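You operate a simulated robot arm through the tools that you are given. There is no shell and no other tool. Be economical: measure what you need, move in short steps, check, and stop when the job is done.

You run a simulated two-armed robot. Do the job below in one go: nothing can be reset, and whatever is moved stays where it is left.

## Task
Wipe up the spill on the top of the check bench with the blue cloth and put it back.
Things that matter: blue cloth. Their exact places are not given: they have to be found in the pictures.

It is judged by the outcome, as a careful person would: the job done as asked, and still so three seconds after it is handed in. It fails if anything else is knocked over, pushed out of place, dropped, spilled or broken. Flat cloth is picked up by pressing the open fingertips on it (5 to 10 N) and closing them slowly along it; thin cloth reads only 2 to 8 mm in the jaws.

## Robot
Two 6-joint arms with two-finger parallel grippers on one trunk, on a base that drives. Base frame: it is fixed to the floor where the robot stands at the start and does not move with it; the origin is under the middle of the robot, x ahead of it, y to its left, z up; the surface under the hand at the start is at about z = 0.88. Lengths are in m, angles in rad, forces in N, time in s.
The left shoulder is at the start at [0.06, 0.141, 0.924], the right one opposite. With the tool pointing down near the work surface each hand reaches from about 0.3 to 0.7 m from the robot's upright axis, wherever it stands, measured 20 degrees to its own side. Payload 3.43 kg a hand.
Tool frame (each hand has its own): the origin (TCP) lies between the finger pads and is the grasp point; the fingertips stand 0.03 m ahead of it; z points along the fingers, y is the line along which they close. The gripper opens to 0.094 m. The fingers are 0.028 m wide and 0.01 m thick; the gripper's body (0.05 by 0.096 m) begins 0.055 m behind the TCP.
Orientation is told as [roll, pitch, yaw] about the base's x, y, z axes, in that order, counted from this pose: with the fingers straight down and closing along the base's y, the tool's x points along the base's -x, its y along +y and its z along -z.

## Interface
- The arms move only by the tool move_arm. It takes "left_series", "right_series" or both (then of equal length, played together; a hand with none holds still); each is text: rows parted by semicolons, each of 7 numbers parted by spaces: the shift along the tool's x, y, z in m, then the turn, a rotation vector about the tool's x, y, z in rad, then the finger opening in m, from 0 to 0.094. In form: tx ty tz rx ry rz grip; .... A call has 1 to 10 rows; each row shifts and turns the commanded pose from where the row before left it, along the tool's axes as they then stand. Rows are played at 5 a second. More than 0.05 m and 0.15 rad between two rows, or a gripper value outside its range, and nothing of the call is played. A pose out of reach is approached as far as the arm can. The call stops where the force on the tool passes 40 N (or 10 N more than at its start, if that is more) or the arm is blocked; 0.2 s more then pass. Each finger travels about 0.153 m/s and halts on what it meets, pressing with about 26 N; the grip force reading is that of the motor and also rises with nothing between the fingers. The clock runs only during rows and for 0.2 s after the last one: add rows that do not move to give the fingers time. It gives the time, the measured TCP pose, the force on the tool (base axes), the opening and the grip force at its end, in the units of the frame above (readings bear some noise), with the torque about the TCP (base axes, N m) and any sound that the robot's microphone picked up.
- Cameras (640 x 400 px; columns grow to the right, rows downward): "scene" is now at [0.128, 0.0344, 1.5226]; the picture's right is [0.48, -0.88, 0.00], its down [-0.67, -0.36, -0.65] and it looks along [0.57, 0.31, -0.76] (base axes); focal length 287 px, centre (320, 200). "left" rides on the left gripper at [0.076, -0.014, -0.102] in its tool frame; the picture's right is [0.18, 0.98, 0.00], its down [-0.75, 0.14, -0.64] and it looks along [-0.63, 0.12, 0.77] (tool axes); focal length 243 px, centre (320, 200). "right" rides on the right gripper at [0.076, 0.014, -0.103] in its tool frame; the picture's right is [-0.18, 0.98, 0.00], its down [-0.75, -0.14, -0.64] and it looks along [-0.63, -0.12, 0.77] (tool axes); focal length 243 px, centre (320, 200).
- camera(camera): a new picture of that camera. No time passes.
- raise_lower(by): slides the trunk up (or, below 0, down) by that many m; the arms and the scene camera ride with it, the base frame stays. It gives what a move gives, with no picture.
- roll_base(legs): drives the robot by 1 to 6 legs, each [ahead, left, turn to the left] in m, m and rad, along the robot's own axes; the way and the turn of a leg run together, so that a leg with both is an arc; at most 1.5 m and 3.142 rad a leg. The arms and the cameras ride along, it lands a little off, and it stops where it bumps. It gives what a move gives.
- pan_tilt(pan, tilt): turns the head with the scene camera to pan (to the left, within 1.501 rad either way) and tilt (down, from -0.506 to 1.204), counted from straight ahead of the robot. It gives what a move gives.
- locate(camera, pixels): for up to 12 pixels [column, row] of the newest picture of that camera ("zoom" is the newest enlarged one), the place [x, y, z] in the base frame of the surface seen there, good to about 0.002 m. No time passes.
- inspect(camera, box): a new picture of the part [left, top, right, bottom] of that camera's present view, enlarged. No time passes.
- close_job(): hands the job in; it is judged then, once.

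Keep the steps short. Do not move on a guess: measure, check each grasp and each placing, and mend mistakes. In all there are 80 turns and 62 pictures (those below and enlarged ones count). Leave the grippers open and the arms clear of the work at the hand-in unless told otherwise, and finish with a single line.

The tools are called after "Call:" as name(argument=value, ...) on one line, values as JSON. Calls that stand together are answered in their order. move_arm: Moves the arms, as the interface text tells. Its arguments: {"type":"object","properties":{"left_series":{"type":"string"},"right_series":{"type":"string"}},"required":[]} The other tools are called the same way: raise_lower (by) slides the trunk up or down; roll_base (legs) drives the base; pan_tilt (pan, tilt) turns the head that bears the scene camera; camera (camera) takes a picture; locate (camera, pixels) gives the place of the surface under pixels of a picture; inspect (camera, box) takes an enlarged picture of a part of a camera's view; close_job () hands the job in.

At the start:

```text
time: 0.0
left_tcp_pos: [0.3117, 0.3234, 1.0879]
left_ee_rot: [0.0, 0.0, -0.005]
left_ft_force: [0.5, 0.6, 0.4]
left_moment: [0.02, -0.01, -0.05]
left_grip_width: 0.094
left_grasp_force: 0.0
right_tcp_pos: [0.3473, 0.0189, 1.0952]
right_ee_rot: [-0.001, 0.001, -0.002]
right_ft_force: [0.3, -0.8, 0.0]
right_moment: [-0.03, -0.03, 0.01]
right_grip_width: 0.0941
right_grasp_force: 0.1
trunk travel left (down, up): [-0.5, 0.09]
robot x, y, heading: [-0.0007, -0.0005, -0.0]
head pan, tilt: [0.499, 0.862]
```

scene: 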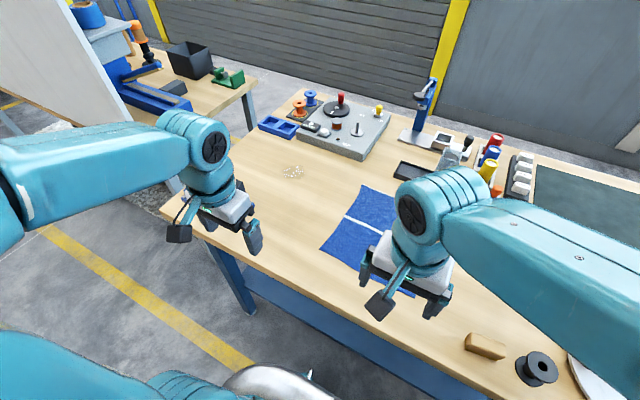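
right: 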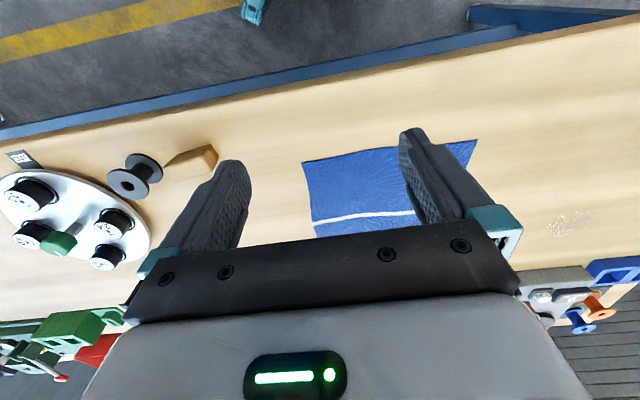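
left: 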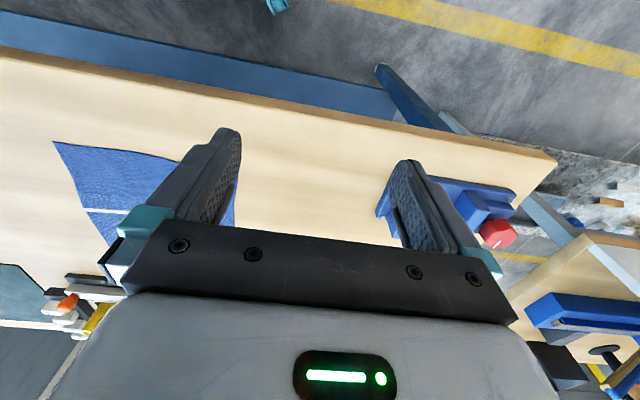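

I see a blue cloth with a white stripe around (370,230) and a speckled patch at (292,172). I'll enlarge both and locate them.

Call:
inspect(camera="scene", box=[230, 80, 470, 310])

Call:
locate(camera="scene", pixels=[[292, 172], [284, 168], [302, 176], [292, 165], [290, 178], [363, 187], [321, 248], [345, 217], [395, 200], [415, 294], [170, 210], [255, 125]])

Call:
inspect(camera="right", box=[280, 110, 640, 335])

```text
1.74 times, centred on (350, 195) of scene
```

zoom: 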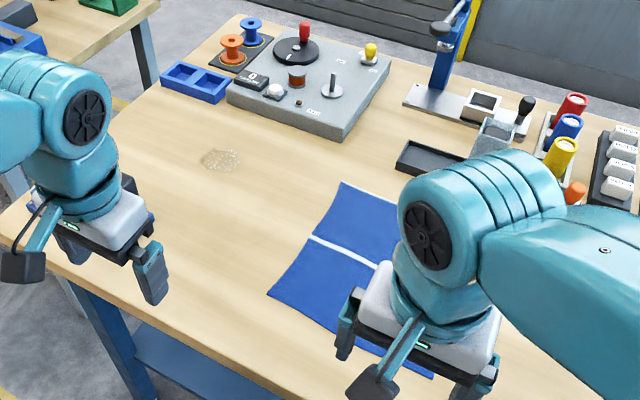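

```text
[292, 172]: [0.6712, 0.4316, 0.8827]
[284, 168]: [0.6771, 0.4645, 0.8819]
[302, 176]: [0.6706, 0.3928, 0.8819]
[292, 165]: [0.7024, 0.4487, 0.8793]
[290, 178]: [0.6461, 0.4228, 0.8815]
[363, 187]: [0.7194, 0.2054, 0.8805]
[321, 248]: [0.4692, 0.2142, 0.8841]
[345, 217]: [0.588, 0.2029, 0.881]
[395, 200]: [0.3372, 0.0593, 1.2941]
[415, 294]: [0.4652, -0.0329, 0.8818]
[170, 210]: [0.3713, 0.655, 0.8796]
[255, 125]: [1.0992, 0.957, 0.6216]
```

```text
1.78 times, centred on (460, 222) of right
```

zoom: 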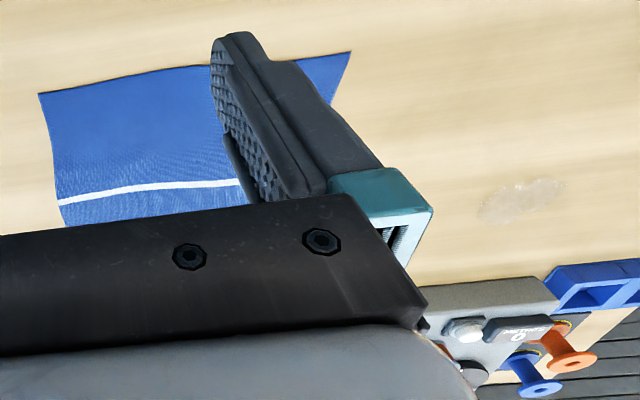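

The cloth spans roughly x 0.47–0.72, y -0.03–0.21, and the spill is centred near (0.67, 0.43). That is beyond reach from here. I'll look around for other spills, cloths or labels, and check the base's clearance to the bench.

Call:
pan_tilt(pan=-0.3, tilt=0.8)

Call:
camera(camera="scene")

Call:
pan_tilt(pan=1.1, tilt=0.6)

Call:
camera(camera="scene")

Call:
pan_tilt(pan=0.3, tilt=1.15)

Call:
camera(camera="scene")

```text
time: 1.1
left_tcp_pos: [0.3139, 0.3221, 1.0878]
left_ee_rot: [-0.001, 0.0, -0.004]
left_ft_force: [1.0, 0.4, -0.7]
left_moment: [0.0, 0.0, -0.01]
left_grip_width: 0.0942
left_grasp_force: 0.0
right_tcp_pos: [0.3492, 0.0191, 1.096]
right_ee_rot: [0.001, 0.0, -0.003]
right_ft_force: [0.5, -0.5, 0.1]
right_moment: [-0.01, 0.0, -0.02]
right_grip_width: 0.0941
right_grasp_force: 0.0
trunk travel left (down, up): [-0.5, 0.09]
robot x, y, heading: [-0.0025, -0.001, -0.001]
head pan, tilt: [-0.3, 0.799]
```

```text
56 pictures are left
```

scene: 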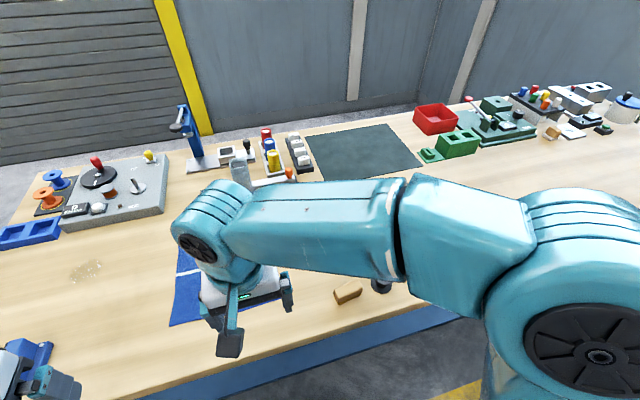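

```text
time: 2.7
left_tcp_pos: [0.3118, 0.3227, 1.0886]
left_ee_rot: [-0.001, 0.0, -0.004]
left_ft_force: [0.0, 0.3, 0.2]
left_moment: [-0.05, -0.01, 0.02]
left_grip_width: 0.0937
left_grasp_force: 0.1
right_tcp_pos: [0.3467, 0.0206, 1.0964]
right_ee_rot: [0.001, 0.0, -0.001]
right_ft_force: [0.3, -0.2, 0.7]
right_moment: [-0.01, 0.04, 0.02]
right_grip_width: 0.0942
right_grasp_force: 0.1
trunk travel left (down, up): [-0.5, 0.09]
robot x, y, heading: [0.0009, 0.0026, 0.002]
head pan, tilt: [1.1, 0.6]
```

```text
55 pictures are left
```

scene: 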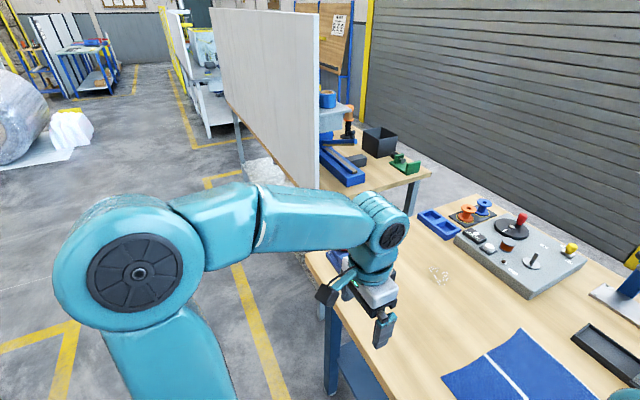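

```text
time: 3.8
left_tcp_pos: [0.3135, 0.3229, 1.0886]
left_ee_rot: [-0.003, 0.001, -0.005]
left_ft_force: [-0.8, -0.6, -0.1]
left_moment: [-0.03, -0.02, 0.02]
left_grip_width: 0.0939
left_grasp_force: 0.1
right_tcp_pos: [0.3483, 0.0184, 1.0945]
right_ee_rot: [-0.001, -0.001, -0.002]
right_ft_force: [0.2, -0.1, 0.1]
right_moment: [-0.01, 0.0, 0.0]
right_grip_width: 0.0944
right_grasp_force: 0.0
trunk travel left (down, up): [-0.5, 0.09]
robot x, y, heading: [-0.0013, 0.0007, -0.0]
head pan, tilt: [0.3, 1.15]
```

```text
54 pictures are left
```

scene: 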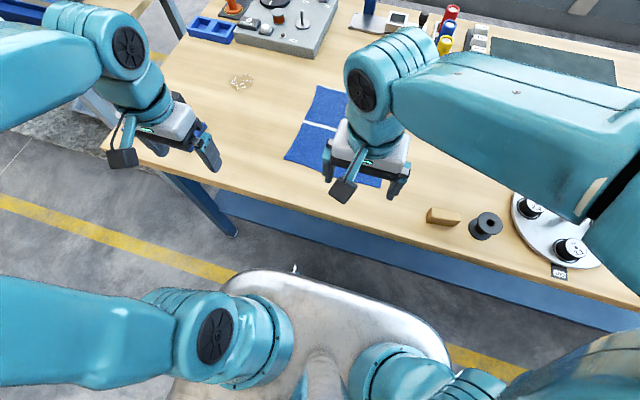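

I'll measure the robot's front edge, the bench edge, and the blue item near the bench corner.

Call:
locate(camera="scene", pixels=[[230, 285], [295, 272], [380, 290], [230, 190], [290, 207], [205, 185], [182, 112], [200, 125], [215, 30], [285, 157], [243, 81]])

Call:
inspect(camera="left", box=[320, 100, 640, 300])

```text
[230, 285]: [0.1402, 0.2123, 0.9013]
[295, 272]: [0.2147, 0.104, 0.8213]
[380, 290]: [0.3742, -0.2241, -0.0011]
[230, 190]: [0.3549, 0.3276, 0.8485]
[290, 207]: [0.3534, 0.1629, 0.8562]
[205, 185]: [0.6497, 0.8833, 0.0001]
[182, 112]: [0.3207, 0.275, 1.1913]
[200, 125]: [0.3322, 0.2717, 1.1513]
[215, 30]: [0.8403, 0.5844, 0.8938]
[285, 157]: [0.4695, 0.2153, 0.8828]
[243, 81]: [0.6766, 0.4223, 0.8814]
```

```text
2.00 times, centred on (480, 200) of left
```

zoom: 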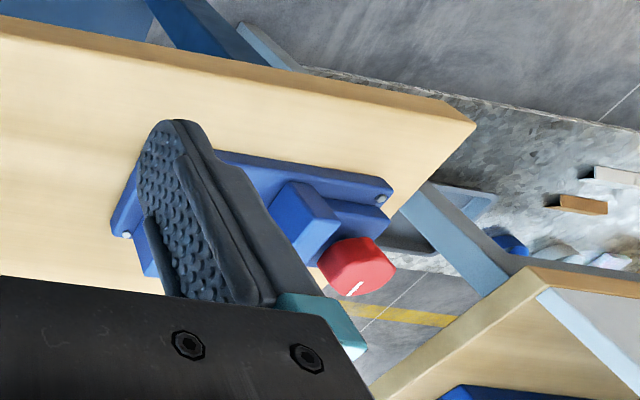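

A blue fixture with a red knob sits on the near left of the bench, so I'll locate it. Then I'll drive ahead 0.07 and left 0.20. The robot front is at x≈0.22 and the bench edge at 0.355, which leaves room.

Call:
locate(camera="zoom", pixels=[[118, 225], [225, 158], [380, 195], [300, 210], [355, 265], [460, 115]])

Call:
roll_base(legs=[[0, 0.2, 0], [0.07, 0, 0]])

Call:
pan_tilt(pan=0.1, tilt=0.9)

Call:
camera(camera="scene")

Call:
camera(camera="left")

```text
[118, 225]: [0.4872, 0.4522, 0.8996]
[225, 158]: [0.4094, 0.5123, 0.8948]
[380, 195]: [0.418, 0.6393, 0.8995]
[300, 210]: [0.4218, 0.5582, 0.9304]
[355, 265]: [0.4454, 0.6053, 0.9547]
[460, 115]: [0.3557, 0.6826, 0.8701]
```

```text
time: 8.1
left_tcp_pos: [0.3849, 0.5201, 1.0872]
left_ee_rot: [-0.002, 0.004, 0.0]
left_ft_force: [0.2, 0.1, -0.4]
left_moment: [-0.01, -0.02, 0.0]
left_grip_width: 0.094
left_grasp_force: 0.0
right_tcp_pos: [0.4213, 0.2158, 1.0949]
right_ee_rot: [0.001, 0.002, 0.0]
right_ft_force: [-1.2, -0.8, -0.9]
right_moment: [0.01, 0.06, -0.01]
right_grip_width: 0.094
right_grasp_force: 0.0
trunk travel left (down, up): [-0.5, 0.09]
robot x, y, heading: [0.076, 0.1959, 0.004]
head pan, tilt: [0.3, 1.15]
```

```text
time: 8.9
left_tcp_pos: [0.381, 0.5196, 1.0891]
left_ee_rot: [-0.001, -0.001, -0.001]
left_ft_force: [-0.9, 0.4, -0.2]
left_moment: [0.03, 0.01, 0.02]
left_grip_width: 0.0938
left_grasp_force: 0.2
right_tcp_pos: [0.4169, 0.2184, 1.0953]
right_ee_rot: [0.002, -0.002, 0.0]
right_ft_force: [-0.5, -0.6, -0.5]
right_moment: [0.01, -0.02, -0.01]
right_grip_width: 0.0941
right_grasp_force: 0.1
trunk travel left (down, up): [-0.5, 0.09]
robot x, y, heading: [0.0734, 0.196, 0.003]
head pan, tilt: [0.099, 0.901]
```

```text
52 pictures are left
```

scene: 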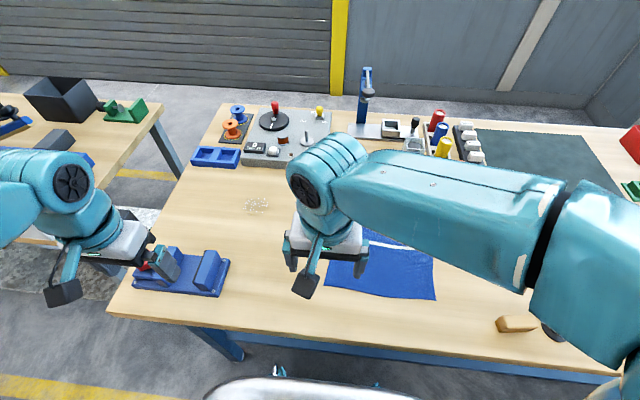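

```text
51 pictures are left
```

left: 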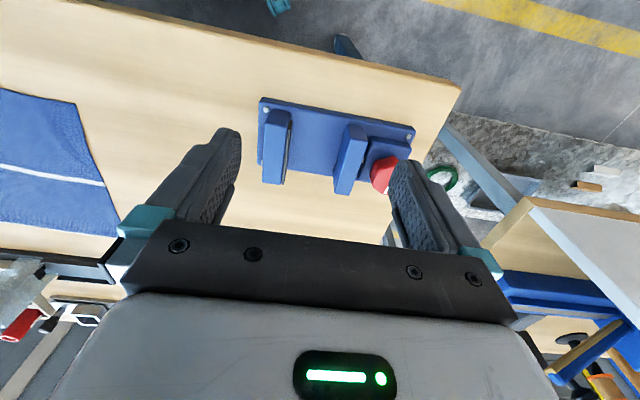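

The drive landed well. The fixture spans x 0.41–0.50, y 0.45–0.64 and I'll keep clear of it. The right hand hides the cloth, so I'll move it 0.25 to the right, then look at the whole cloth.

Call:
move_arm(right_series="0 -0.05 0 0 0 0 0.094; 0 -0.05 0 0 0 0 0.094; 0 -0.05 0 0 0 0 0.094; 0.02 -0.05 -0.02 0 0 0 0.094; 0.02 -0.05 -0.02 0 0 0 0.094")

Call:
inspect(camera="scene", box=[160, 80, 480, 320])

```text
refused: row 4 steps farther than a row can; nothing moved
```

```text
1.67 times, centred on (320, 200) of scene
```

zoom: 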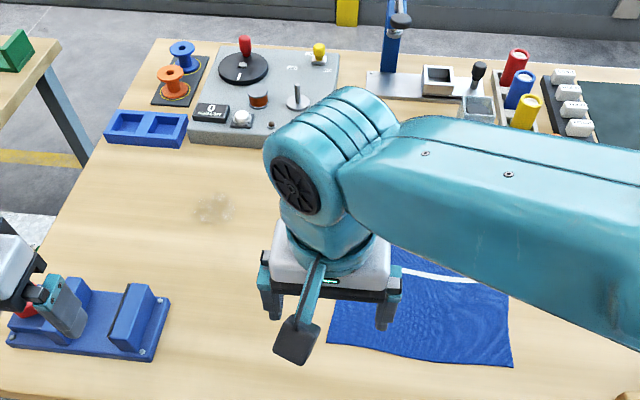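

The step was refused because it was longer than a row allows. I'll do it again with shorter steps.

Call:
move_arm(right_series="0 -0.048 0 0 0 0 0.094; 0 -0.048 0 0 0 0 0.094; 0 -0.048 0 0 0 0 0.094; 0 -0.048 0 0 0 0 0.094; 0 -0.048 0 0 0 0 0.094; 0 -0.048 0 0 0 0 0.094; 0.04 0 -0.02 0 0 0 0.094; 0.04 0 -0.02 0 0 0 0.094")

Call:
inspect(camera="scene", box=[160, 80, 480, 320])

```text
time: 10.7
left_tcp_pos: [0.3826, 0.519, 1.0888]
left_ee_rot: [-0.001, -0.001, 0.001]
left_ft_force: [-0.7, -0.4, -0.2]
left_moment: [0.03, -0.03, -0.01]
left_grip_width: 0.0941
left_grasp_force: 0.1
right_tcp_pos: [0.3389, -0.0724, 1.1345]
right_ee_rot: [0.003, 0.002, -0.001]
right_ft_force: [0.4, -0.6, -0.2]
right_moment: [0.0, 0.01, 0.0]
right_grip_width: 0.0942
right_grasp_force: 0.0
trunk travel left (down, up): [-0.5, 0.09]
robot x, y, heading: [0.075, 0.2039, 0.008]
head pan, tilt: [0.099, 0.901]
```

```text
1.67 times, centred on (320, 200) of scene
```

zoom: 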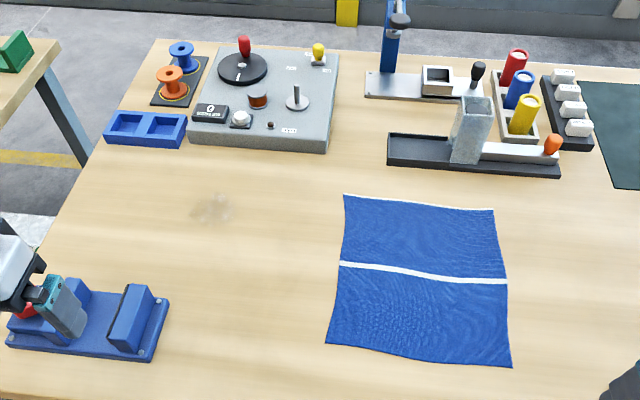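

The whole cloth is now in view, so I'll measure its corners, the spill extents and the neighbours.

Call:
locate(camera="zoom", pixels=[[345, 197], [492, 211], [510, 365], [328, 342], [340, 265], [507, 281], [194, 208], [236, 208], [214, 193], [214, 224], [190, 145], [160, 300]])

Call:
locate(camera="zoom", pixels=[[330, 152], [145, 146], [390, 168], [420, 275], [420, 240], [360, 250], [165, 300], [108, 140]])

```text
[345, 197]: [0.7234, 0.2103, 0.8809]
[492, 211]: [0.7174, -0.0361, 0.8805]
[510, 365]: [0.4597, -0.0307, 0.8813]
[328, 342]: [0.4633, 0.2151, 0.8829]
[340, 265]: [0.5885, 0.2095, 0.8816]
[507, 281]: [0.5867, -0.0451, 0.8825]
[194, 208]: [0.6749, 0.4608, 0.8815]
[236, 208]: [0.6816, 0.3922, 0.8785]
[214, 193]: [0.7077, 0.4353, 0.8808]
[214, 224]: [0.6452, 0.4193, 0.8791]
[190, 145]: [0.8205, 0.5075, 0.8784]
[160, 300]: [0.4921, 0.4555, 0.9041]
```

```text
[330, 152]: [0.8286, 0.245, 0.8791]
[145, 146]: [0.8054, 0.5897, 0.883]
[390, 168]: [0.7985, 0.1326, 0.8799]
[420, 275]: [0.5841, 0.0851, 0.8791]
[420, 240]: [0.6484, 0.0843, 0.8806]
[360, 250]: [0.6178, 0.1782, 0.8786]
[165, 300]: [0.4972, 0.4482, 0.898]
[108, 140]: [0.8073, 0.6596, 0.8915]
```

The cloth spans x 0.46–0.72, y -0.035–0.212, with its centre near (0.59, 0.09). I'll bring the left hand above (0.61, 0.16), about 5 cm in from the cloth's left edge.

Call:
move_arm(left_series="-0.0252 -0.0399 0 0 0 0 0.094; -0.0252 -0.0399 0 0 0 0 0.094; -0.0252 -0.0399 0 0 0 0 0.094; -0.0252 -0.0399 0 0 0 0 0.094; -0.0252 -0.0399 0 0 0 0 0.094; -0.0252 -0.0399 0 0 0 0 0.094; -0.0252 -0.0399 0 0 0 0 0.094; -0.0252 -0.0399 0 0 0 0 0.094; -0.0252 -0.0399 0 0 0 0 0.06; 0 0 0 0 0 0 0.06")

Call:
move_arm(left_series="0 0 0.045 0 0 0 0.06; 0 0 0.045 0 0 0 0.06; 0 0 0.04 0 0 0 0.06; 0 0 0.02 0 0 0 0.06; 0 0 0 0 0 0 0.06")

Call:
camera(camera="left")

Call:
camera(camera="scene")

```text
time: 12.9
left_tcp_pos: [0.606, 0.1628, 1.0901]
left_ee_rot: [-0.001, -0.001, 0.0]
left_ft_force: [0.1, 0.8, 0.0]
left_moment: [-0.03, -0.03, 0.01]
left_grip_width: 0.06
left_grasp_force: 0.0
right_tcp_pos: [0.3379, -0.0678, 1.1352]
right_ee_rot: [-0.003, -0.003, 0.0]
right_ft_force: [-0.8, 0.7, 0.2]
right_moment: [0.0, -0.02, 0.0]
right_grip_width: 0.094
right_grasp_force: 0.1
trunk travel left (down, up): [-0.5, 0.09]
robot x, y, heading: [0.0752, 0.1972, -0.005]
head pan, tilt: [0.099, 0.901]
```

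```text
time: 14.1
left_tcp_pos: [0.6095, 0.16, 0.9395]
left_ee_rot: [0.0, 0.0, -0.001]
left_ft_force: [-0.1, 1.3, 0.3]
left_moment: [0.02, 0.0, 0.02]
left_grip_width: 0.0602
left_grasp_force: 0.0
right_tcp_pos: [0.3393, -0.0708, 1.1345]
right_ee_rot: [0.001, 0.0, 0.001]
right_ft_force: [0.5, -0.2, 0.0]
right_moment: [0.02, -0.01, 0.0]
right_grip_width: 0.0939
right_grasp_force: 0.1
trunk travel left (down, up): [-0.5, 0.09]
robot x, y, heading: [0.0742, 0.1958, 0.001]
head pan, tilt: [0.099, 0.901]
```

```text
48 pictures are left
```

left: 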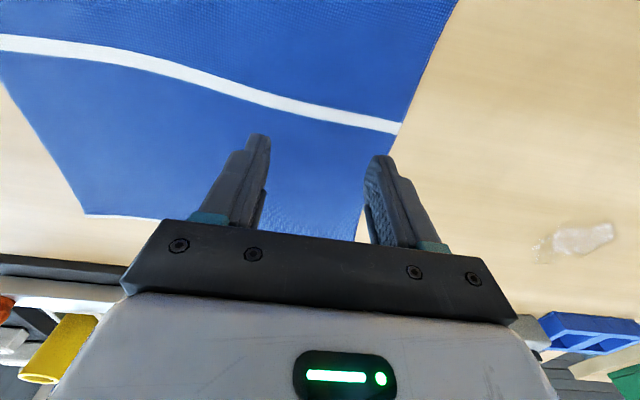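

```text
47 pictures are left
```

scene: 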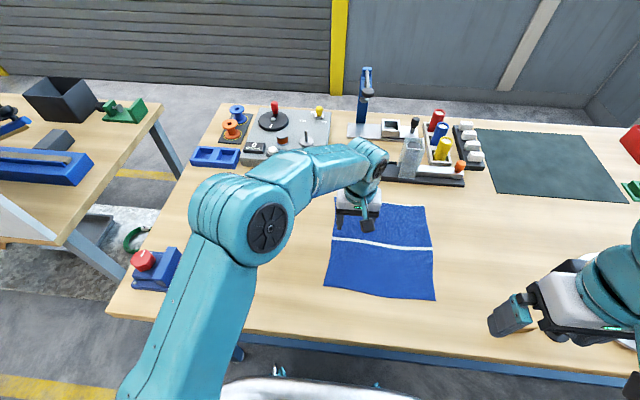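

Both fingers hang over the cloth, with the left one near the edge. I'll shift 1 cm inward and lower in small steps until the fingertips press lightly.

Call:
move_arm(left_series="0 -0.01 0.02 0 0 0 0.06; 0 0 0.008 0 0 0 0.06; 0 0 0 0 0 0 0.06")

```text
time: 14.9
left_tcp_pos: [0.6097, 0.1505, 0.9111]
left_ee_rot: [0.001, 0.0, 0.001]
left_ft_force: [0.0, 0.8, 0.2]
left_moment: [-0.01, 0.01, -0.01]
left_grip_width: 0.0599
left_grasp_force: 0.0
right_tcp_pos: [0.3403, -0.0709, 1.1339]
right_ee_rot: [0.004, 0.001, -0.001]
right_ft_force: [0.5, -0.8, -0.7]
right_moment: [0.04, 0.0, 0.03]
right_grip_width: 0.0939
right_grasp_force: 0.1
trunk travel left (down, up): [-0.5, 0.09]
robot x, y, heading: [0.0731, 0.1984, 0.005]
head pan, tilt: [0.099, 0.901]
```

No contact yet at z 0.911. I'll go 2 mm lower and read the force.

Call:
move_arm(left_series="0 0 0.002 0 0 0 0.06; 0 0 0 0 0 0 0.06")

```text
time: 15.5
left_tcp_pos: [0.6107, 0.1507, 0.9115]
left_ee_rot: [0.0, -0.004, -0.001]
left_ft_force: [-0.4, -0.4, 15.0]
left_moment: [0.35, 0.09, -0.04]
left_grip_width: 0.0597
left_grasp_force: 0.1
right_tcp_pos: [0.337, -0.0698, 1.135]
right_ee_rot: [0.0, -0.002, 0.0]
right_ft_force: [-0.2, -0.2, 0.3]
right_moment: [-0.01, -0.01, 0.0]
right_grip_width: 0.0939
right_grasp_force: 0.0
trunk travel left (down, up): [-0.5, 0.09]
robot x, y, heading: [0.0743, 0.1945, 0.003]
head pan, tilt: [0.099, 0.901]
```

It reads 15 N, which is above the 5–10 N wanted. I'll ease up 1 mm and close slowly.

Call:
move_arm(left_series="0 0 -0.001 0 0 0 0.06; 0 0 0 0 0 0 0.052; 0 0 0 0 0 0 0.044; 0 0 0 0 0 0 0.036; 0 0 0 0 0 0 0.028; 0 0 0 0 0 0 0.02; 0 0 0 0 0 0 0.012; 0 0 0 0 0 0 0.004; 0 0 0 0 0 0 0; 0 0 0 0 0 0 0")

Call:
camera(camera="left")

```text
time: 17.7
left_tcp_pos: [0.6092, 0.1508, 0.9104]
left_ee_rot: [-0.001, -0.003, 0.001]
left_ft_force: [-0.8, -0.5, 20.5]
left_moment: [-0.02, 0.05, -0.02]
left_grip_width: 0.0024
left_grasp_force: 25.9
right_tcp_pos: [0.3374, -0.0708, 1.1352]
right_ee_rot: [-0.001, -0.001, -0.001]
right_ft_force: [0.3, 0.0, 0.2]
right_moment: [-0.01, -0.04, -0.03]
right_grip_width: 0.0939
right_grasp_force: 0.0
trunk travel left (down, up): [-0.5, 0.09]
robot x, y, heading: [0.0743, 0.1955, 0.0]
head pan, tilt: [0.099, 0.901]
```

```text
46 pictures are left
```

left: 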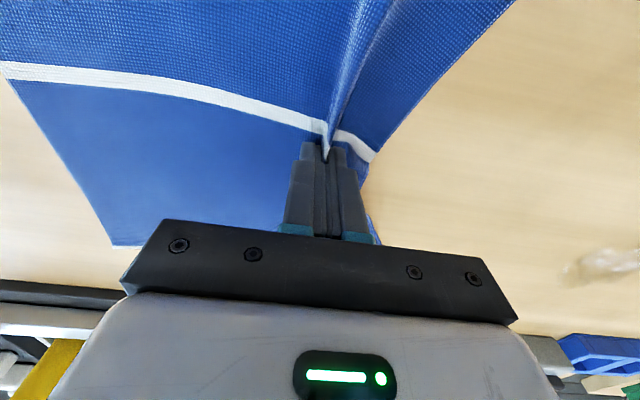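

The fold is between the pads: width 2.4 mm, with the ridge visible. I'll lift 2.5 cm and draw the cloth towards the spill, to about (0.67, 0.42).

Call:
move_arm(left_series="0 0 -0.025 0 0 0 0; -0.0086 0.0386 0 0 0 0 0; -0.0086 0.0386 0 0 0 0 0; -0.0086 0.0386 0 0 0 0 0; -0.0086 0.0386 0 0 0 0 0; -0.0086 0.0386 0 0 0 0 0; -0.0086 0.0386 0 0 0 0 0; -0.0086 0.0386 0 0 0 0 0; 0 0 0 0 0 0 0")

Call:
camera(camera="scene")

Call:
camera(camera="left")

```text
time: 19.7
left_tcp_pos: [0.6701, 0.4204, 0.9339]
left_ee_rot: [-0.001, -0.002, 0.0]
left_ft_force: [0.1, 0.2, -0.2]
left_moment: [-0.02, 0.0, -0.02]
left_grip_width: 0.0023
left_grasp_force: 26.3
right_tcp_pos: [0.34, -0.0709, 1.1329]
right_ee_rot: [0.002, 0.0, 0.0]
right_ft_force: [-0.2, 0.3, -0.3]
right_moment: [0.02, 0.02, -0.01]
right_grip_width: 0.0941
right_grasp_force: 0.1
trunk travel left (down, up): [-0.5, 0.09]
robot x, y, heading: [0.0707, 0.1929, 0.007]
head pan, tilt: [0.099, 0.901]
```

```text
45 pictures are left
```

scene: 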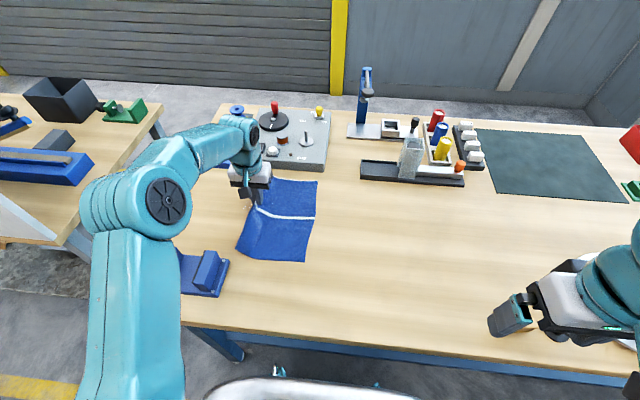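

```text
44 pictures are left
```

left: 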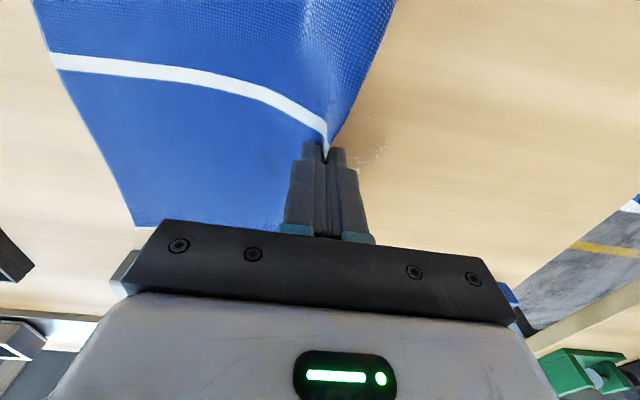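

The cloth followed whole, and its edge is beside the remaining specks. I'll back off slightly to y≈0.375, press down lightly, and stroke left across the spill and back.

Call:
move_arm(left_series="0 -0.045 0 0 0 0 0; 0 0 0.022 0 0 0 0; 0 0 0.002 0 0 0 0; 0 0 0 0 0 0 0")

```text
time: 20.7
left_tcp_pos: [0.669, 0.3757, 0.9113]
left_ee_rot: [-0.002, -0.004, 0.003]
left_ft_force: [0.8, -2.2, 11.8]
left_moment: [0.02, 0.02, 0.02]
left_grip_width: 0.0021
left_grasp_force: 26.6
right_tcp_pos: [0.3384, -0.0694, 1.1348]
right_ee_rot: [-0.001, -0.001, 0.0]
right_ft_force: [-0.6, 0.2, 0.5]
right_moment: [-0.01, -0.01, 0.02]
right_grip_width: 0.0941
right_grasp_force: 0.1
trunk travel left (down, up): [-0.5, 0.09]
robot x, y, heading: [0.0765, 0.1993, 0.001]
head pan, tilt: [0.099, 0.901]
```

It presses with 12 N. Now zig-zag strokes over x 0.65–0.695, y 0.375–0.475.

Call:
move_arm(left_series="0 0.034 0 0 0 0 0; 0 0.034 0 0 0 0 0; 0 0.034 0 0 0 0 0; -0.025 0 0 0 0 0 0; 0 -0.034 0 0 0 0 0; 0 -0.034 0 0 0 0 0; 0 -0.034 0 0 0 0 0; 0.045 0 0 0 0 0 0; 0 0 0 0 0 0 0")

Call:
move_arm(left_series="0 0.034 0 0 0 0 0; 0 0.034 0 0 0 0 0; 0 0.034 0 0 0 0 0; -0.02 0 0 0 0 0 0; 0 -0.034 0 0 0 0 0; 0 -0.034 0 0 0 0 0; 0 -0.034 0 0 0 0 0; -0.035 0 0 0 0 0 0; 0 0 0 0 0 0 0")

Call:
camera(camera="scene")

Call:
camera(camera="left")

```text
time: 22.7
left_tcp_pos: [0.6495, 0.3744, 0.9121]
left_ee_rot: [-0.001, -0.001, 0.002]
left_ft_force: [1.0, -0.2, 26.7]
left_moment: [0.23, -0.01, -0.01]
left_grip_width: 0.0023
left_grasp_force: 26.1
right_tcp_pos: [0.3367, -0.0716, 1.135]
right_ee_rot: [0.003, -0.001, 0.0]
right_ft_force: [0.0, 0.0, 0.2]
right_moment: [0.03, 0.01, 0.04]
right_grip_width: 0.0938
right_grasp_force: 0.1
trunk travel left (down, up): [-0.5, 0.09]
robot x, y, heading: [0.0733, 0.1975, 0.005]
head pan, tilt: [0.099, 0.901]
```

```text
time: 24.7
left_tcp_pos: [0.7028, 0.3709, 0.9117]
left_ee_rot: [-0.001, -0.006, 0.0]
left_ft_force: [-4.1, -5.2, 25.0]
left_moment: [0.02, 0.18, 0.04]
left_grip_width: 0.0025
left_grasp_force: 26.0
right_tcp_pos: [0.3378, -0.0715, 1.1337]
right_ee_rot: [0.001, -0.004, 0.001]
right_ft_force: [0.1, -0.1, 0.2]
right_moment: [0.0, -0.02, 0.02]
right_grip_width: 0.094
right_grasp_force: 0.0
trunk travel left (down, up): [-0.5, 0.09]
robot x, y, heading: [0.0766, 0.1968, 0.003]
head pan, tilt: [0.099, 0.901]
```

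```text
43 pictures are left
```

scene: 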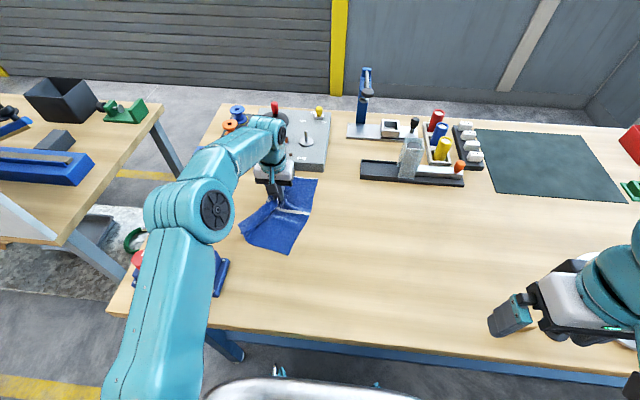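

```text
42 pictures are left
```

left: 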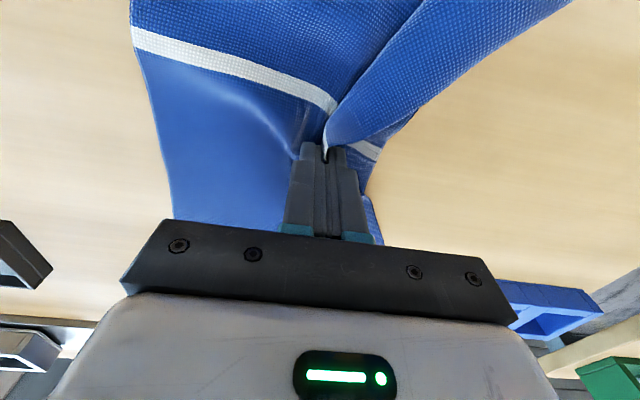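

No specks are visible outside the cloth now. I'll do one more pass at slightly lower pressure, ending with a pull to the left that stretches the cloth out again.

Call:
move_arm(left_series="0 0.034 -0.001 0 0 0 0; 0 0.034 0 0 0 0 0; 0 0.034 0 0 0 0 0; 0.03 0 0 0 0 0 0; 0 -0.034 0 0 0 0 0; 0 -0.034 0 0 0 0 0; 0 -0.034 0 0 0 0 0; 0 0 0 0 0 0 0")

Call:
move_arm(left_series="0 0.02 -0.015 0 0 0 0; 0 0.034 0 0 0 0 0; 0 0.034 0 0 0 0 0; 0 0 0 0 0 0 0")

Call:
camera(camera="scene")

Call:
camera(camera="left")

```text
time: 26.5
left_tcp_pos: [0.6734, 0.375, 0.9129]
left_ee_rot: [-0.002, -0.004, 0.001]
left_ft_force: [-1.0, 7.0, 22.5]
left_moment: [0.38, 0.05, 0.0]
left_grip_width: 0.0024
left_grasp_force: 26.0
right_tcp_pos: [0.3365, -0.0696, 1.1368]
right_ee_rot: [0.001, -0.001, -0.001]
right_ft_force: [-0.7, -0.6, -0.1]
right_moment: [-0.03, -0.02, -0.01]
right_grip_width: 0.0943
right_grasp_force: 0.1
trunk travel left (down, up): [-0.5, 0.09]
robot x, y, heading: [0.0743, 0.1929, 0.004]
head pan, tilt: [0.099, 0.901]
```

```text
time: 27.5
left_tcp_pos: [0.6725, 0.4643, 0.9278]
left_ee_rot: [0.0, -0.001, 0.001]
left_ft_force: [-1.2, 0.3, 0.7]
left_moment: [0.03, 0.03, -0.02]
left_grip_width: 0.0024
left_grasp_force: 25.7
right_tcp_pos: [0.3371, -0.0707, 1.1345]
right_ee_rot: [-0.001, -0.001, -0.001]
right_ft_force: [-1.3, -0.4, 0.2]
right_moment: [0.06, -0.02, 0.0]
right_grip_width: 0.094
right_grasp_force: 0.0
trunk travel left (down, up): [-0.5, 0.09]
robot x, y, heading: [0.0756, 0.1958, 0.005]
head pan, tilt: [0.099, 0.901]
```

```text
41 pictures are left
```

scene: 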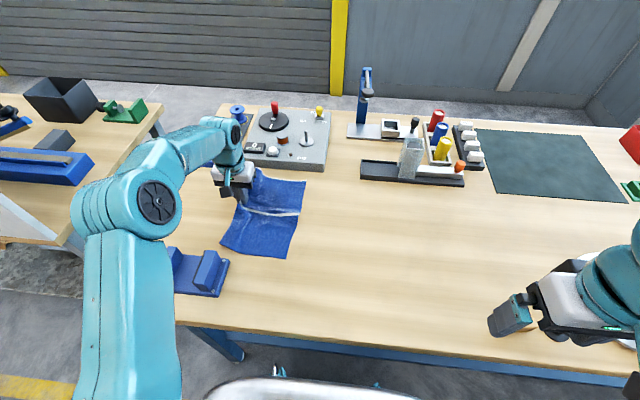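

```text
40 pictures are left
```

left: 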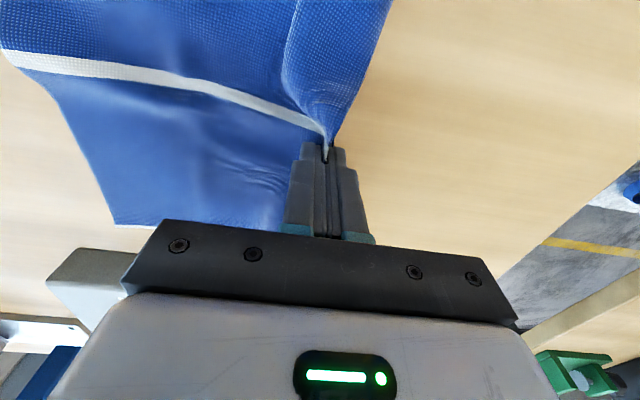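

The cloth is stretched again and no specks show. I'll lower it, open the fingers slowly while lightly pressing so the fold spreads, and lift off.

Call:
move_arm(left_series="0 0 0.012 0 0 0 0; 0 0 0.002 0 0 0 0; 0 0 0 0 0 0 0.015; 0 0 0 0 0 0 0.03; 0 0 0 0 0 0 0.045; 0 0 0 0 0 0 0.06; 0 0 0 0 0 0 0.06")

Call:
move_arm(left_series="0 0 -0.02 0 0 0 0.06; 0 0 -0.04 0 0 0 0.06; 0 0 -0.045 0 0 0 0.06; 0 0.02 -0.045 0 0 0 0.06; 0 0.035 -0.03 0 0 0 0.06; 0.02 0.045 0 0 0 0 0.06; 0.02 0.045 0 0 0 0 0.06; 0.02 0.02 0 0 0 0 0.06")

Call:
inspect(camera="scene", box=[160, 80, 480, 320])

Call:
camera(camera="left")

```text
time: 29.1
left_tcp_pos: [0.6763, 0.4637, 0.9122]
left_ee_rot: [0.0, -0.001, 0.001]
left_ft_force: [0.0, -0.6, 1.1]
left_moment: [0.04, -0.03, -0.02]
left_grip_width: 0.0599
left_grasp_force: 0.0
right_tcp_pos: [0.3394, -0.0701, 1.1354]
right_ee_rot: [-0.001, 0.001, -0.001]
right_ft_force: [0.9, -0.4, 0.6]
right_moment: [0.02, 0.01, 0.01]
right_grip_width: 0.0941
right_grasp_force: 0.0
trunk travel left (down, up): [-0.5, 0.09]
robot x, y, heading: [0.0749, 0.1968, 0.006]
head pan, tilt: [0.099, 0.901]
```

```text
time: 30.9
left_tcp_pos: [0.6148, 0.63, 1.0914]
left_ee_rot: [-0.001, -0.001, -0.002]
left_ft_force: [0.2, 0.2, -0.5]
left_moment: [-0.03, -0.03, 0.03]
left_grip_width: 0.06
left_grasp_force: 0.1
right_tcp_pos: [0.3385, -0.0709, 1.1337]
right_ee_rot: [0.001, -0.002, 0.0]
right_ft_force: [0.4, 0.0, -1.0]
right_moment: [0.0, -0.04, 0.02]
right_grip_width: 0.0939
right_grasp_force: 0.0
trunk travel left (down, up): [-0.5, 0.09]
robot x, y, heading: [0.0695, 0.1948, 0.006]
head pan, tilt: [0.099, 0.901]
```

```text
1.67 times, centred on (320, 200) of scene
```

zoom: 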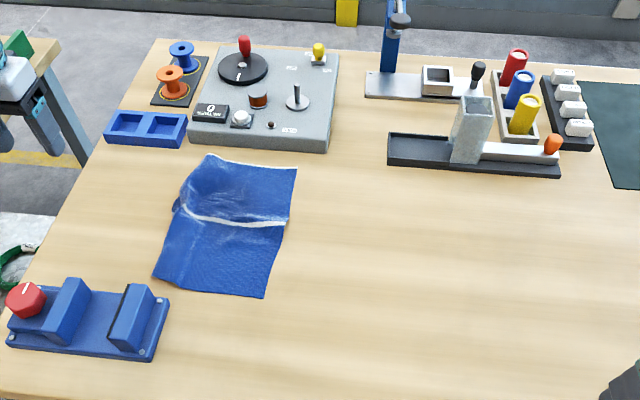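

```text
38 pictures are left
```

left: 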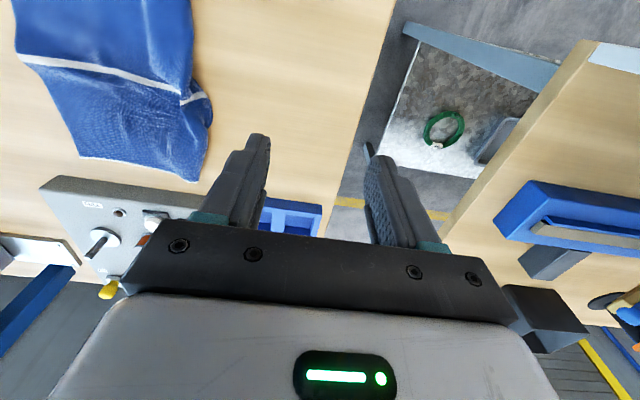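

The cloth lies fairly flat with a small fold at its left edge. I'll measure its corners for the right-hand pick.

Call:
locate(camera="zoom", pixels=[[296, 168], [285, 226], [264, 297], [155, 272], [208, 155], [175, 205], [268, 228], [270, 200], [215, 190]])

```text
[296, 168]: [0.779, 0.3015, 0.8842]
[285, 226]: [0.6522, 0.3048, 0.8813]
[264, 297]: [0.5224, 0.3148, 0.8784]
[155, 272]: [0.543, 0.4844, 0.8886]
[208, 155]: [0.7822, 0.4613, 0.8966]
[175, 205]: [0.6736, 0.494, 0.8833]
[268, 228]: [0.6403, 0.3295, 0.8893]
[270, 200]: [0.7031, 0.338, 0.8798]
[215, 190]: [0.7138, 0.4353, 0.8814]
```

The cloth is 0.19 wide in y instead of 0.25, so the left edge is partly folded. I'll look closer at it.

Call:
inspect(camera="scene", box=[240, 160, 350, 270])

Call:
inspect(camera="left", box=[0, 0, 260, 200])

```text
3.64 times, centred on (295, 215) of scene
```

zoom: 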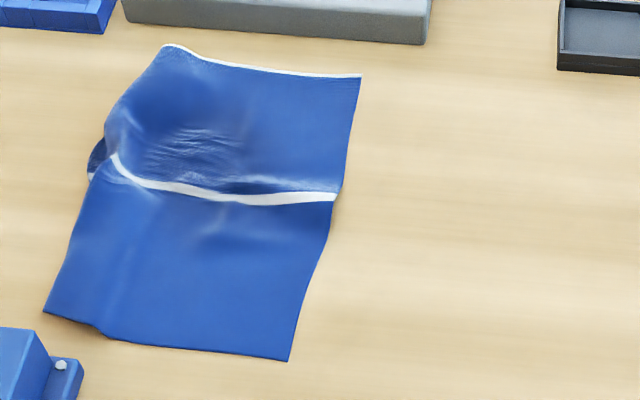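

```text
2.00 times, centred on (130, 100) of left
```

zoom: 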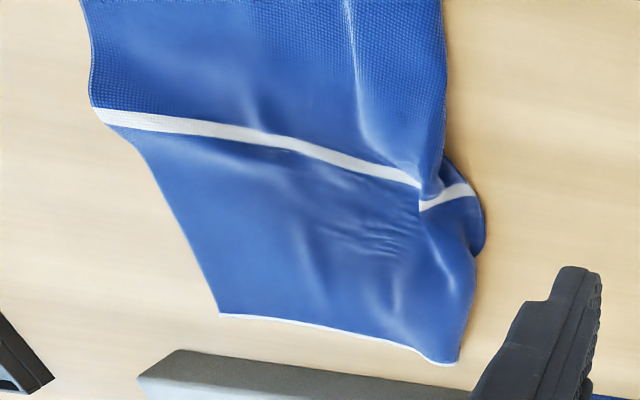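

The left strip is tucked under a ridge. Dragging the cloth back by its right edge should let that strip trail and unfold. I'll move the right arm aside, then bring the left hand over (0.645, 0.35).

Call:
move_arm(right_series="0 -0.045 0 0 0 0 0.094; 0 -0.045 0 0 0 0 0.094; 0 -0.045 0 0 0 0 0.094; 0 -0.045 0 0 0 0 0.094")

Call:
move_arm(left_series="-0.005 -0.04 0 0 0 0 0.06; -0.005 -0.04 0 0 0 0 0.05; -0.005 -0.04 0 0 0 0 0.05; -0.005 -0.04 0 0 0 0 0.05; -0.005 -0.04 0 0 0 0 0.05; -0.005 -0.04 0 0 0 0 0.05; 0 -0.04 0 0 0 0 0.05; 0 0 0.045 0 0 0 0.05; 0 0 0.045 0 0 0 0.05; 0 0 0.04 0 0 0 0.05")

Call:
camera(camera="left")

```text
time: 31.9
left_tcp_pos: [0.6166, 0.6293, 1.091]
left_ee_rot: [0.001, -0.003, 0.0]
left_ft_force: [0.1, 0.2, -0.2]
left_moment: [0.01, 0.0, -0.01]
left_grip_width: 0.06
left_grasp_force: 0.0
right_tcp_pos: [0.3389, -0.2533, 1.1321]
right_ee_rot: [0.0, 0.002, 0.001]
right_ft_force: [-0.4, 0.4, -0.2]
right_moment: [0.04, 0.0, 0.01]
right_grip_width: 0.094
right_grasp_force: 0.0
trunk travel left (down, up): [-0.5, 0.09]
robot x, y, heading: [0.0694, 0.1951, -0.0]
head pan, tilt: [0.099, 0.901]
```

```text
time: 34.1
left_tcp_pos: [0.6439, 0.3493, 0.961]
left_ee_rot: [-0.002, 0.0, -0.001]
left_ft_force: [0.1, -0.1, -0.7]
left_moment: [-0.04, 0.02, 0.03]
left_grip_width: 0.05
left_grasp_force: 0.2
right_tcp_pos: [0.3395, -0.2503, 1.1332]
right_ee_rot: [-0.001, 0.0, 0.0]
right_ft_force: [-1.0, 0.7, 0.8]
right_moment: [0.01, 0.01, -0.01]
right_grip_width: 0.0939
right_grasp_force: 0.2
trunk travel left (down, up): [-0.5, 0.09]
robot x, y, heading: [0.0772, 0.1939, 0.001]
head pan, tilt: [0.099, 0.901]
```

```text
35 pictures are left
```

left: 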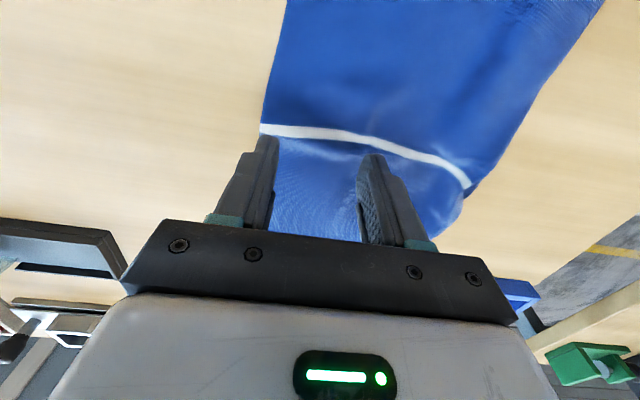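

The right finger is near the cloth edge, so I'll shift 1 cm left and descend to contact.

Call:
move_arm(left_series="0 0.01 0.03 0 0 0 0.05; 0 0 0.019 0 0 0 0.05; 0 0 0.001 0 0 0 0.05; 0 0 0 0 0 0 0.05")

```text
time: 35.1
left_tcp_pos: [0.6446, 0.3592, 0.9119]
left_ee_rot: [0.0, -0.001, 0.001]
left_ft_force: [0.8, 0.6, -0.2]
left_moment: [0.02, -0.01, -0.01]
left_grip_width: 0.0501
left_grasp_force: 0.0
right_tcp_pos: [0.3395, -0.2507, 1.1325]
right_ee_rot: [0.0, 0.001, 0.001]
right_ft_force: [0.1, -0.2, -0.1]
right_moment: [-0.01, 0.0, 0.05]
right_grip_width: 0.0939
right_grasp_force: 0.0
trunk travel left (down, up): [-0.5, 0.09]
robot x, y, heading: [0.0727, 0.1985, 0.001]
head pan, tilt: [0.099, 0.901]
```

Nothing touches yet. I'll go 2 mm lower.

Call:
move_arm(left_series="0 0 0.002 0 0 0 0.05; 0 0 0 0 0 0 0.05")

```text
time: 35.7
left_tcp_pos: [0.6441, 0.358, 0.9121]
left_ee_rot: [0.0, -0.002, 0.0]
left_ft_force: [-1.1, -1.1, 7.4]
left_moment: [0.06, 0.03, 0.02]
left_grip_width: 0.05
left_grasp_force: 0.2
right_tcp_pos: [0.3389, -0.2514, 1.133]
right_ee_rot: [0.001, 0.0, 0.001]
right_ft_force: [0.2, -0.5, 0.5]
right_moment: [0.01, -0.04, 0.0]
right_grip_width: 0.0939
right_grasp_force: 0.0
trunk travel left (down, up): [-0.5, 0.09]
robot x, y, heading: [0.0739, 0.1957, 0.001]
head pan, tilt: [0.099, 0.901]
```

It reads 7.4 N, in the right range. I'll close slowly.

Call:
move_arm(left_series="0 0 0 0 0 0 0.042; 0 0 0 0 0 0 0.034; 0 0 0 0 0 0 0.026; 0 0 0 0 0 0 0.018; 0 0 0 0 0 0 0.01; 0 0 0 0 0 0 0.003; 0 0 0 0 0 0 0; 0 0 0 0 0 0 0")

Call:
camera(camera="left")

```text
time: 37.5
left_tcp_pos: [0.6433, 0.3586, 0.9109]
left_ee_rot: [-0.001, -0.003, 0.001]
left_ft_force: [1.1, -1.2, 14.0]
left_moment: [-0.05, 0.06, 0.0]
left_grip_width: 0.0026
left_grasp_force: 26.3
right_tcp_pos: [0.3382, -0.2517, 1.1317]
right_ee_rot: [0.001, -0.001, 0.001]
right_ft_force: [-0.5, 0.7, 0.2]
right_moment: [0.03, 0.01, 0.01]
right_grip_width: 0.094
right_grasp_force: 0.1
trunk travel left (down, up): [-0.5, 0.09]
robot x, y, heading: [0.0733, 0.1965, 0.002]
head pan, tilt: [0.099, 0.901]
```

```text
34 pictures are left
```

left: 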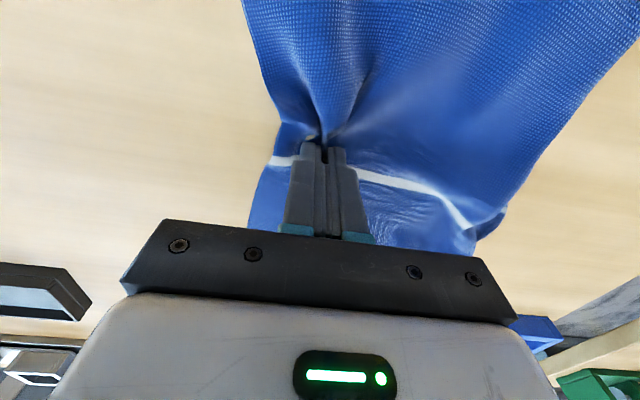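

The grip holds at 2.6 mm. I'll lift 1.5 cm and draw the cloth back to about (0.58, 0.015).

Call:
move_arm(left_series="0 0 -0.016 0 0 0 0; 0.0079 -0.0429 0 0 0 0 0; 0.0079 -0.0429 0 0 0 0 0; 0.0079 -0.0429 0 0 0 0 0; 0.0079 -0.0429 0 0 0 0 0; 0.0079 -0.0429 0 0 0 0 0; 0.0079 -0.0429 0 0 0 0 0; 0.0079 -0.0429 0 0 0 0 0; 0.0079 -0.0429 0 0 0 0 0; 0 0 0 0 0 0 0")

Call:
inspect(camera="scene", box=[160, 80, 480, 320])

```text
time: 39.6
left_tcp_pos: [0.6311, 0.0855, 0.9168]
left_ee_rot: [-0.018, 0.031, 0.159]
left_ft_force: [-0.6, -0.6, 0.3]
left_moment: [0.0, 0.0, 0.0]
left_grip_width: 0.0024
left_grasp_force: 26.0
right_tcp_pos: [0.3377, -0.2529, 1.1303]
right_ee_rot: [0.001, -0.001, 0.003]
right_ft_force: [-0.9, -0.1, 0.4]
right_moment: [0.01, -0.01, 0.01]
right_grip_width: 0.0941
right_grasp_force: 0.0
trunk travel left (down, up): [-0.5, 0.09]
robot x, y, heading: [0.0738, 0.1969, 0.002]
head pan, tilt: [0.099, 0.901]
stopped in row 10 (left hand): the arm was blocked; the commanded pose is now the measured one
```

```text
1.67 times, centred on (320, 200) of scene
```

zoom: 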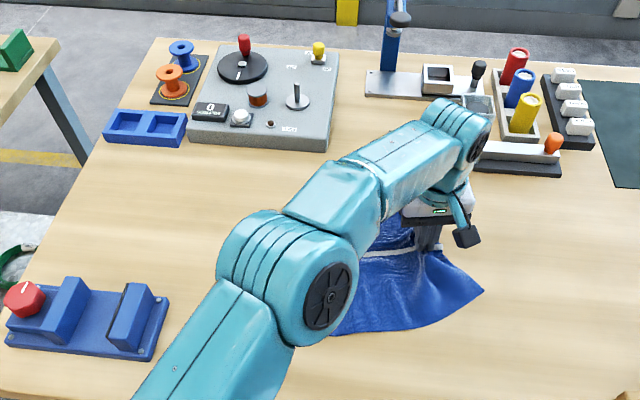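

The arm hit its reach limit at (0.63, 0.086) with the cloth still held, and the spill area is clean. I'll lift 1 cm more and drive the base back 0.05 and right 0.07, so the hand carries the cloth the rest of the way.

Call:
move_arm(left_series="0 0 -0.01 0 0 0 0; 0 0 0 0 0 0 0")

Call:
roll_base(legs=[[-0.05, -0.07, 0]])

Call:
camera(camera="scene")

Call:
camera(camera="left")

```text
time: 40.2
left_tcp_pos: [0.6299, 0.0892, 0.9218]
left_ee_rot: [-0.012, 0.035, 0.159]
left_ft_force: [0.1, 0.2, 0.5]
left_moment: [-0.01, 0.02, -0.02]
left_grip_width: 0.0023
left_grasp_force: 26.8
right_tcp_pos: [0.338, -0.2503, 1.1319]
right_ee_rot: [0.001, -0.001, 0.001]
right_ft_force: [-0.8, -0.5, 0.3]
right_moment: [-0.02, -0.02, 0.01]
right_grip_width: 0.0941
right_grasp_force: 0.0
trunk travel left (down, up): [-0.5, 0.09]
robot x, y, heading: [0.0754, 0.1954, 0.004]
head pan, tilt: [0.099, 0.901]
```

```text
time: 41.8
left_tcp_pos: [0.5836, 0.0144, 0.9261]
left_ee_rot: [-0.016, 0.034, 0.152]
left_ft_force: [0.4, -0.5, -0.4]
left_moment: [0.02, 0.01, -0.03]
left_grip_width: 0.0023
left_grasp_force: 26.0
right_tcp_pos: [0.2907, -0.3206, 1.1331]
right_ee_rot: [0.002, -0.001, -0.001]
right_ft_force: [-0.1, 0.2, -1.0]
right_moment: [-0.03, 0.01, 0.0]
right_grip_width: 0.0939
right_grasp_force: 0.0
trunk travel left (down, up): [-0.5, 0.09]
robot x, y, heading: [0.0263, 0.1235, 0.005]
head pan, tilt: [0.099, 0.901]
```

```text
32 pictures are left
```

scene: 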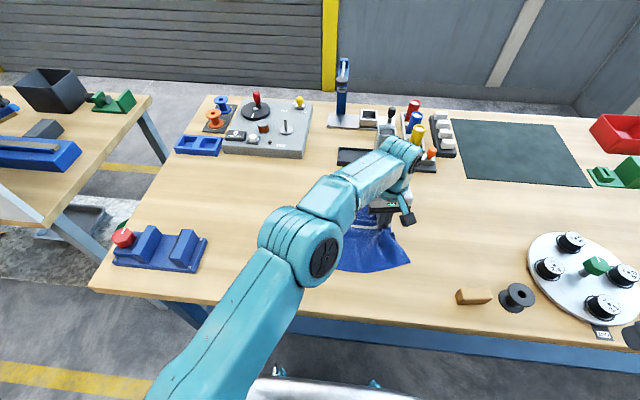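

```text
31 pictures are left
```

left: 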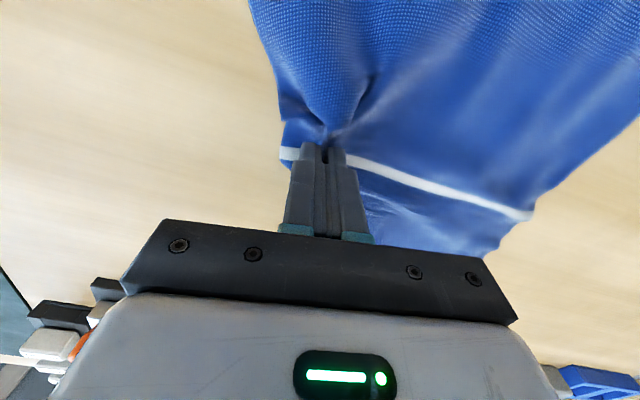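

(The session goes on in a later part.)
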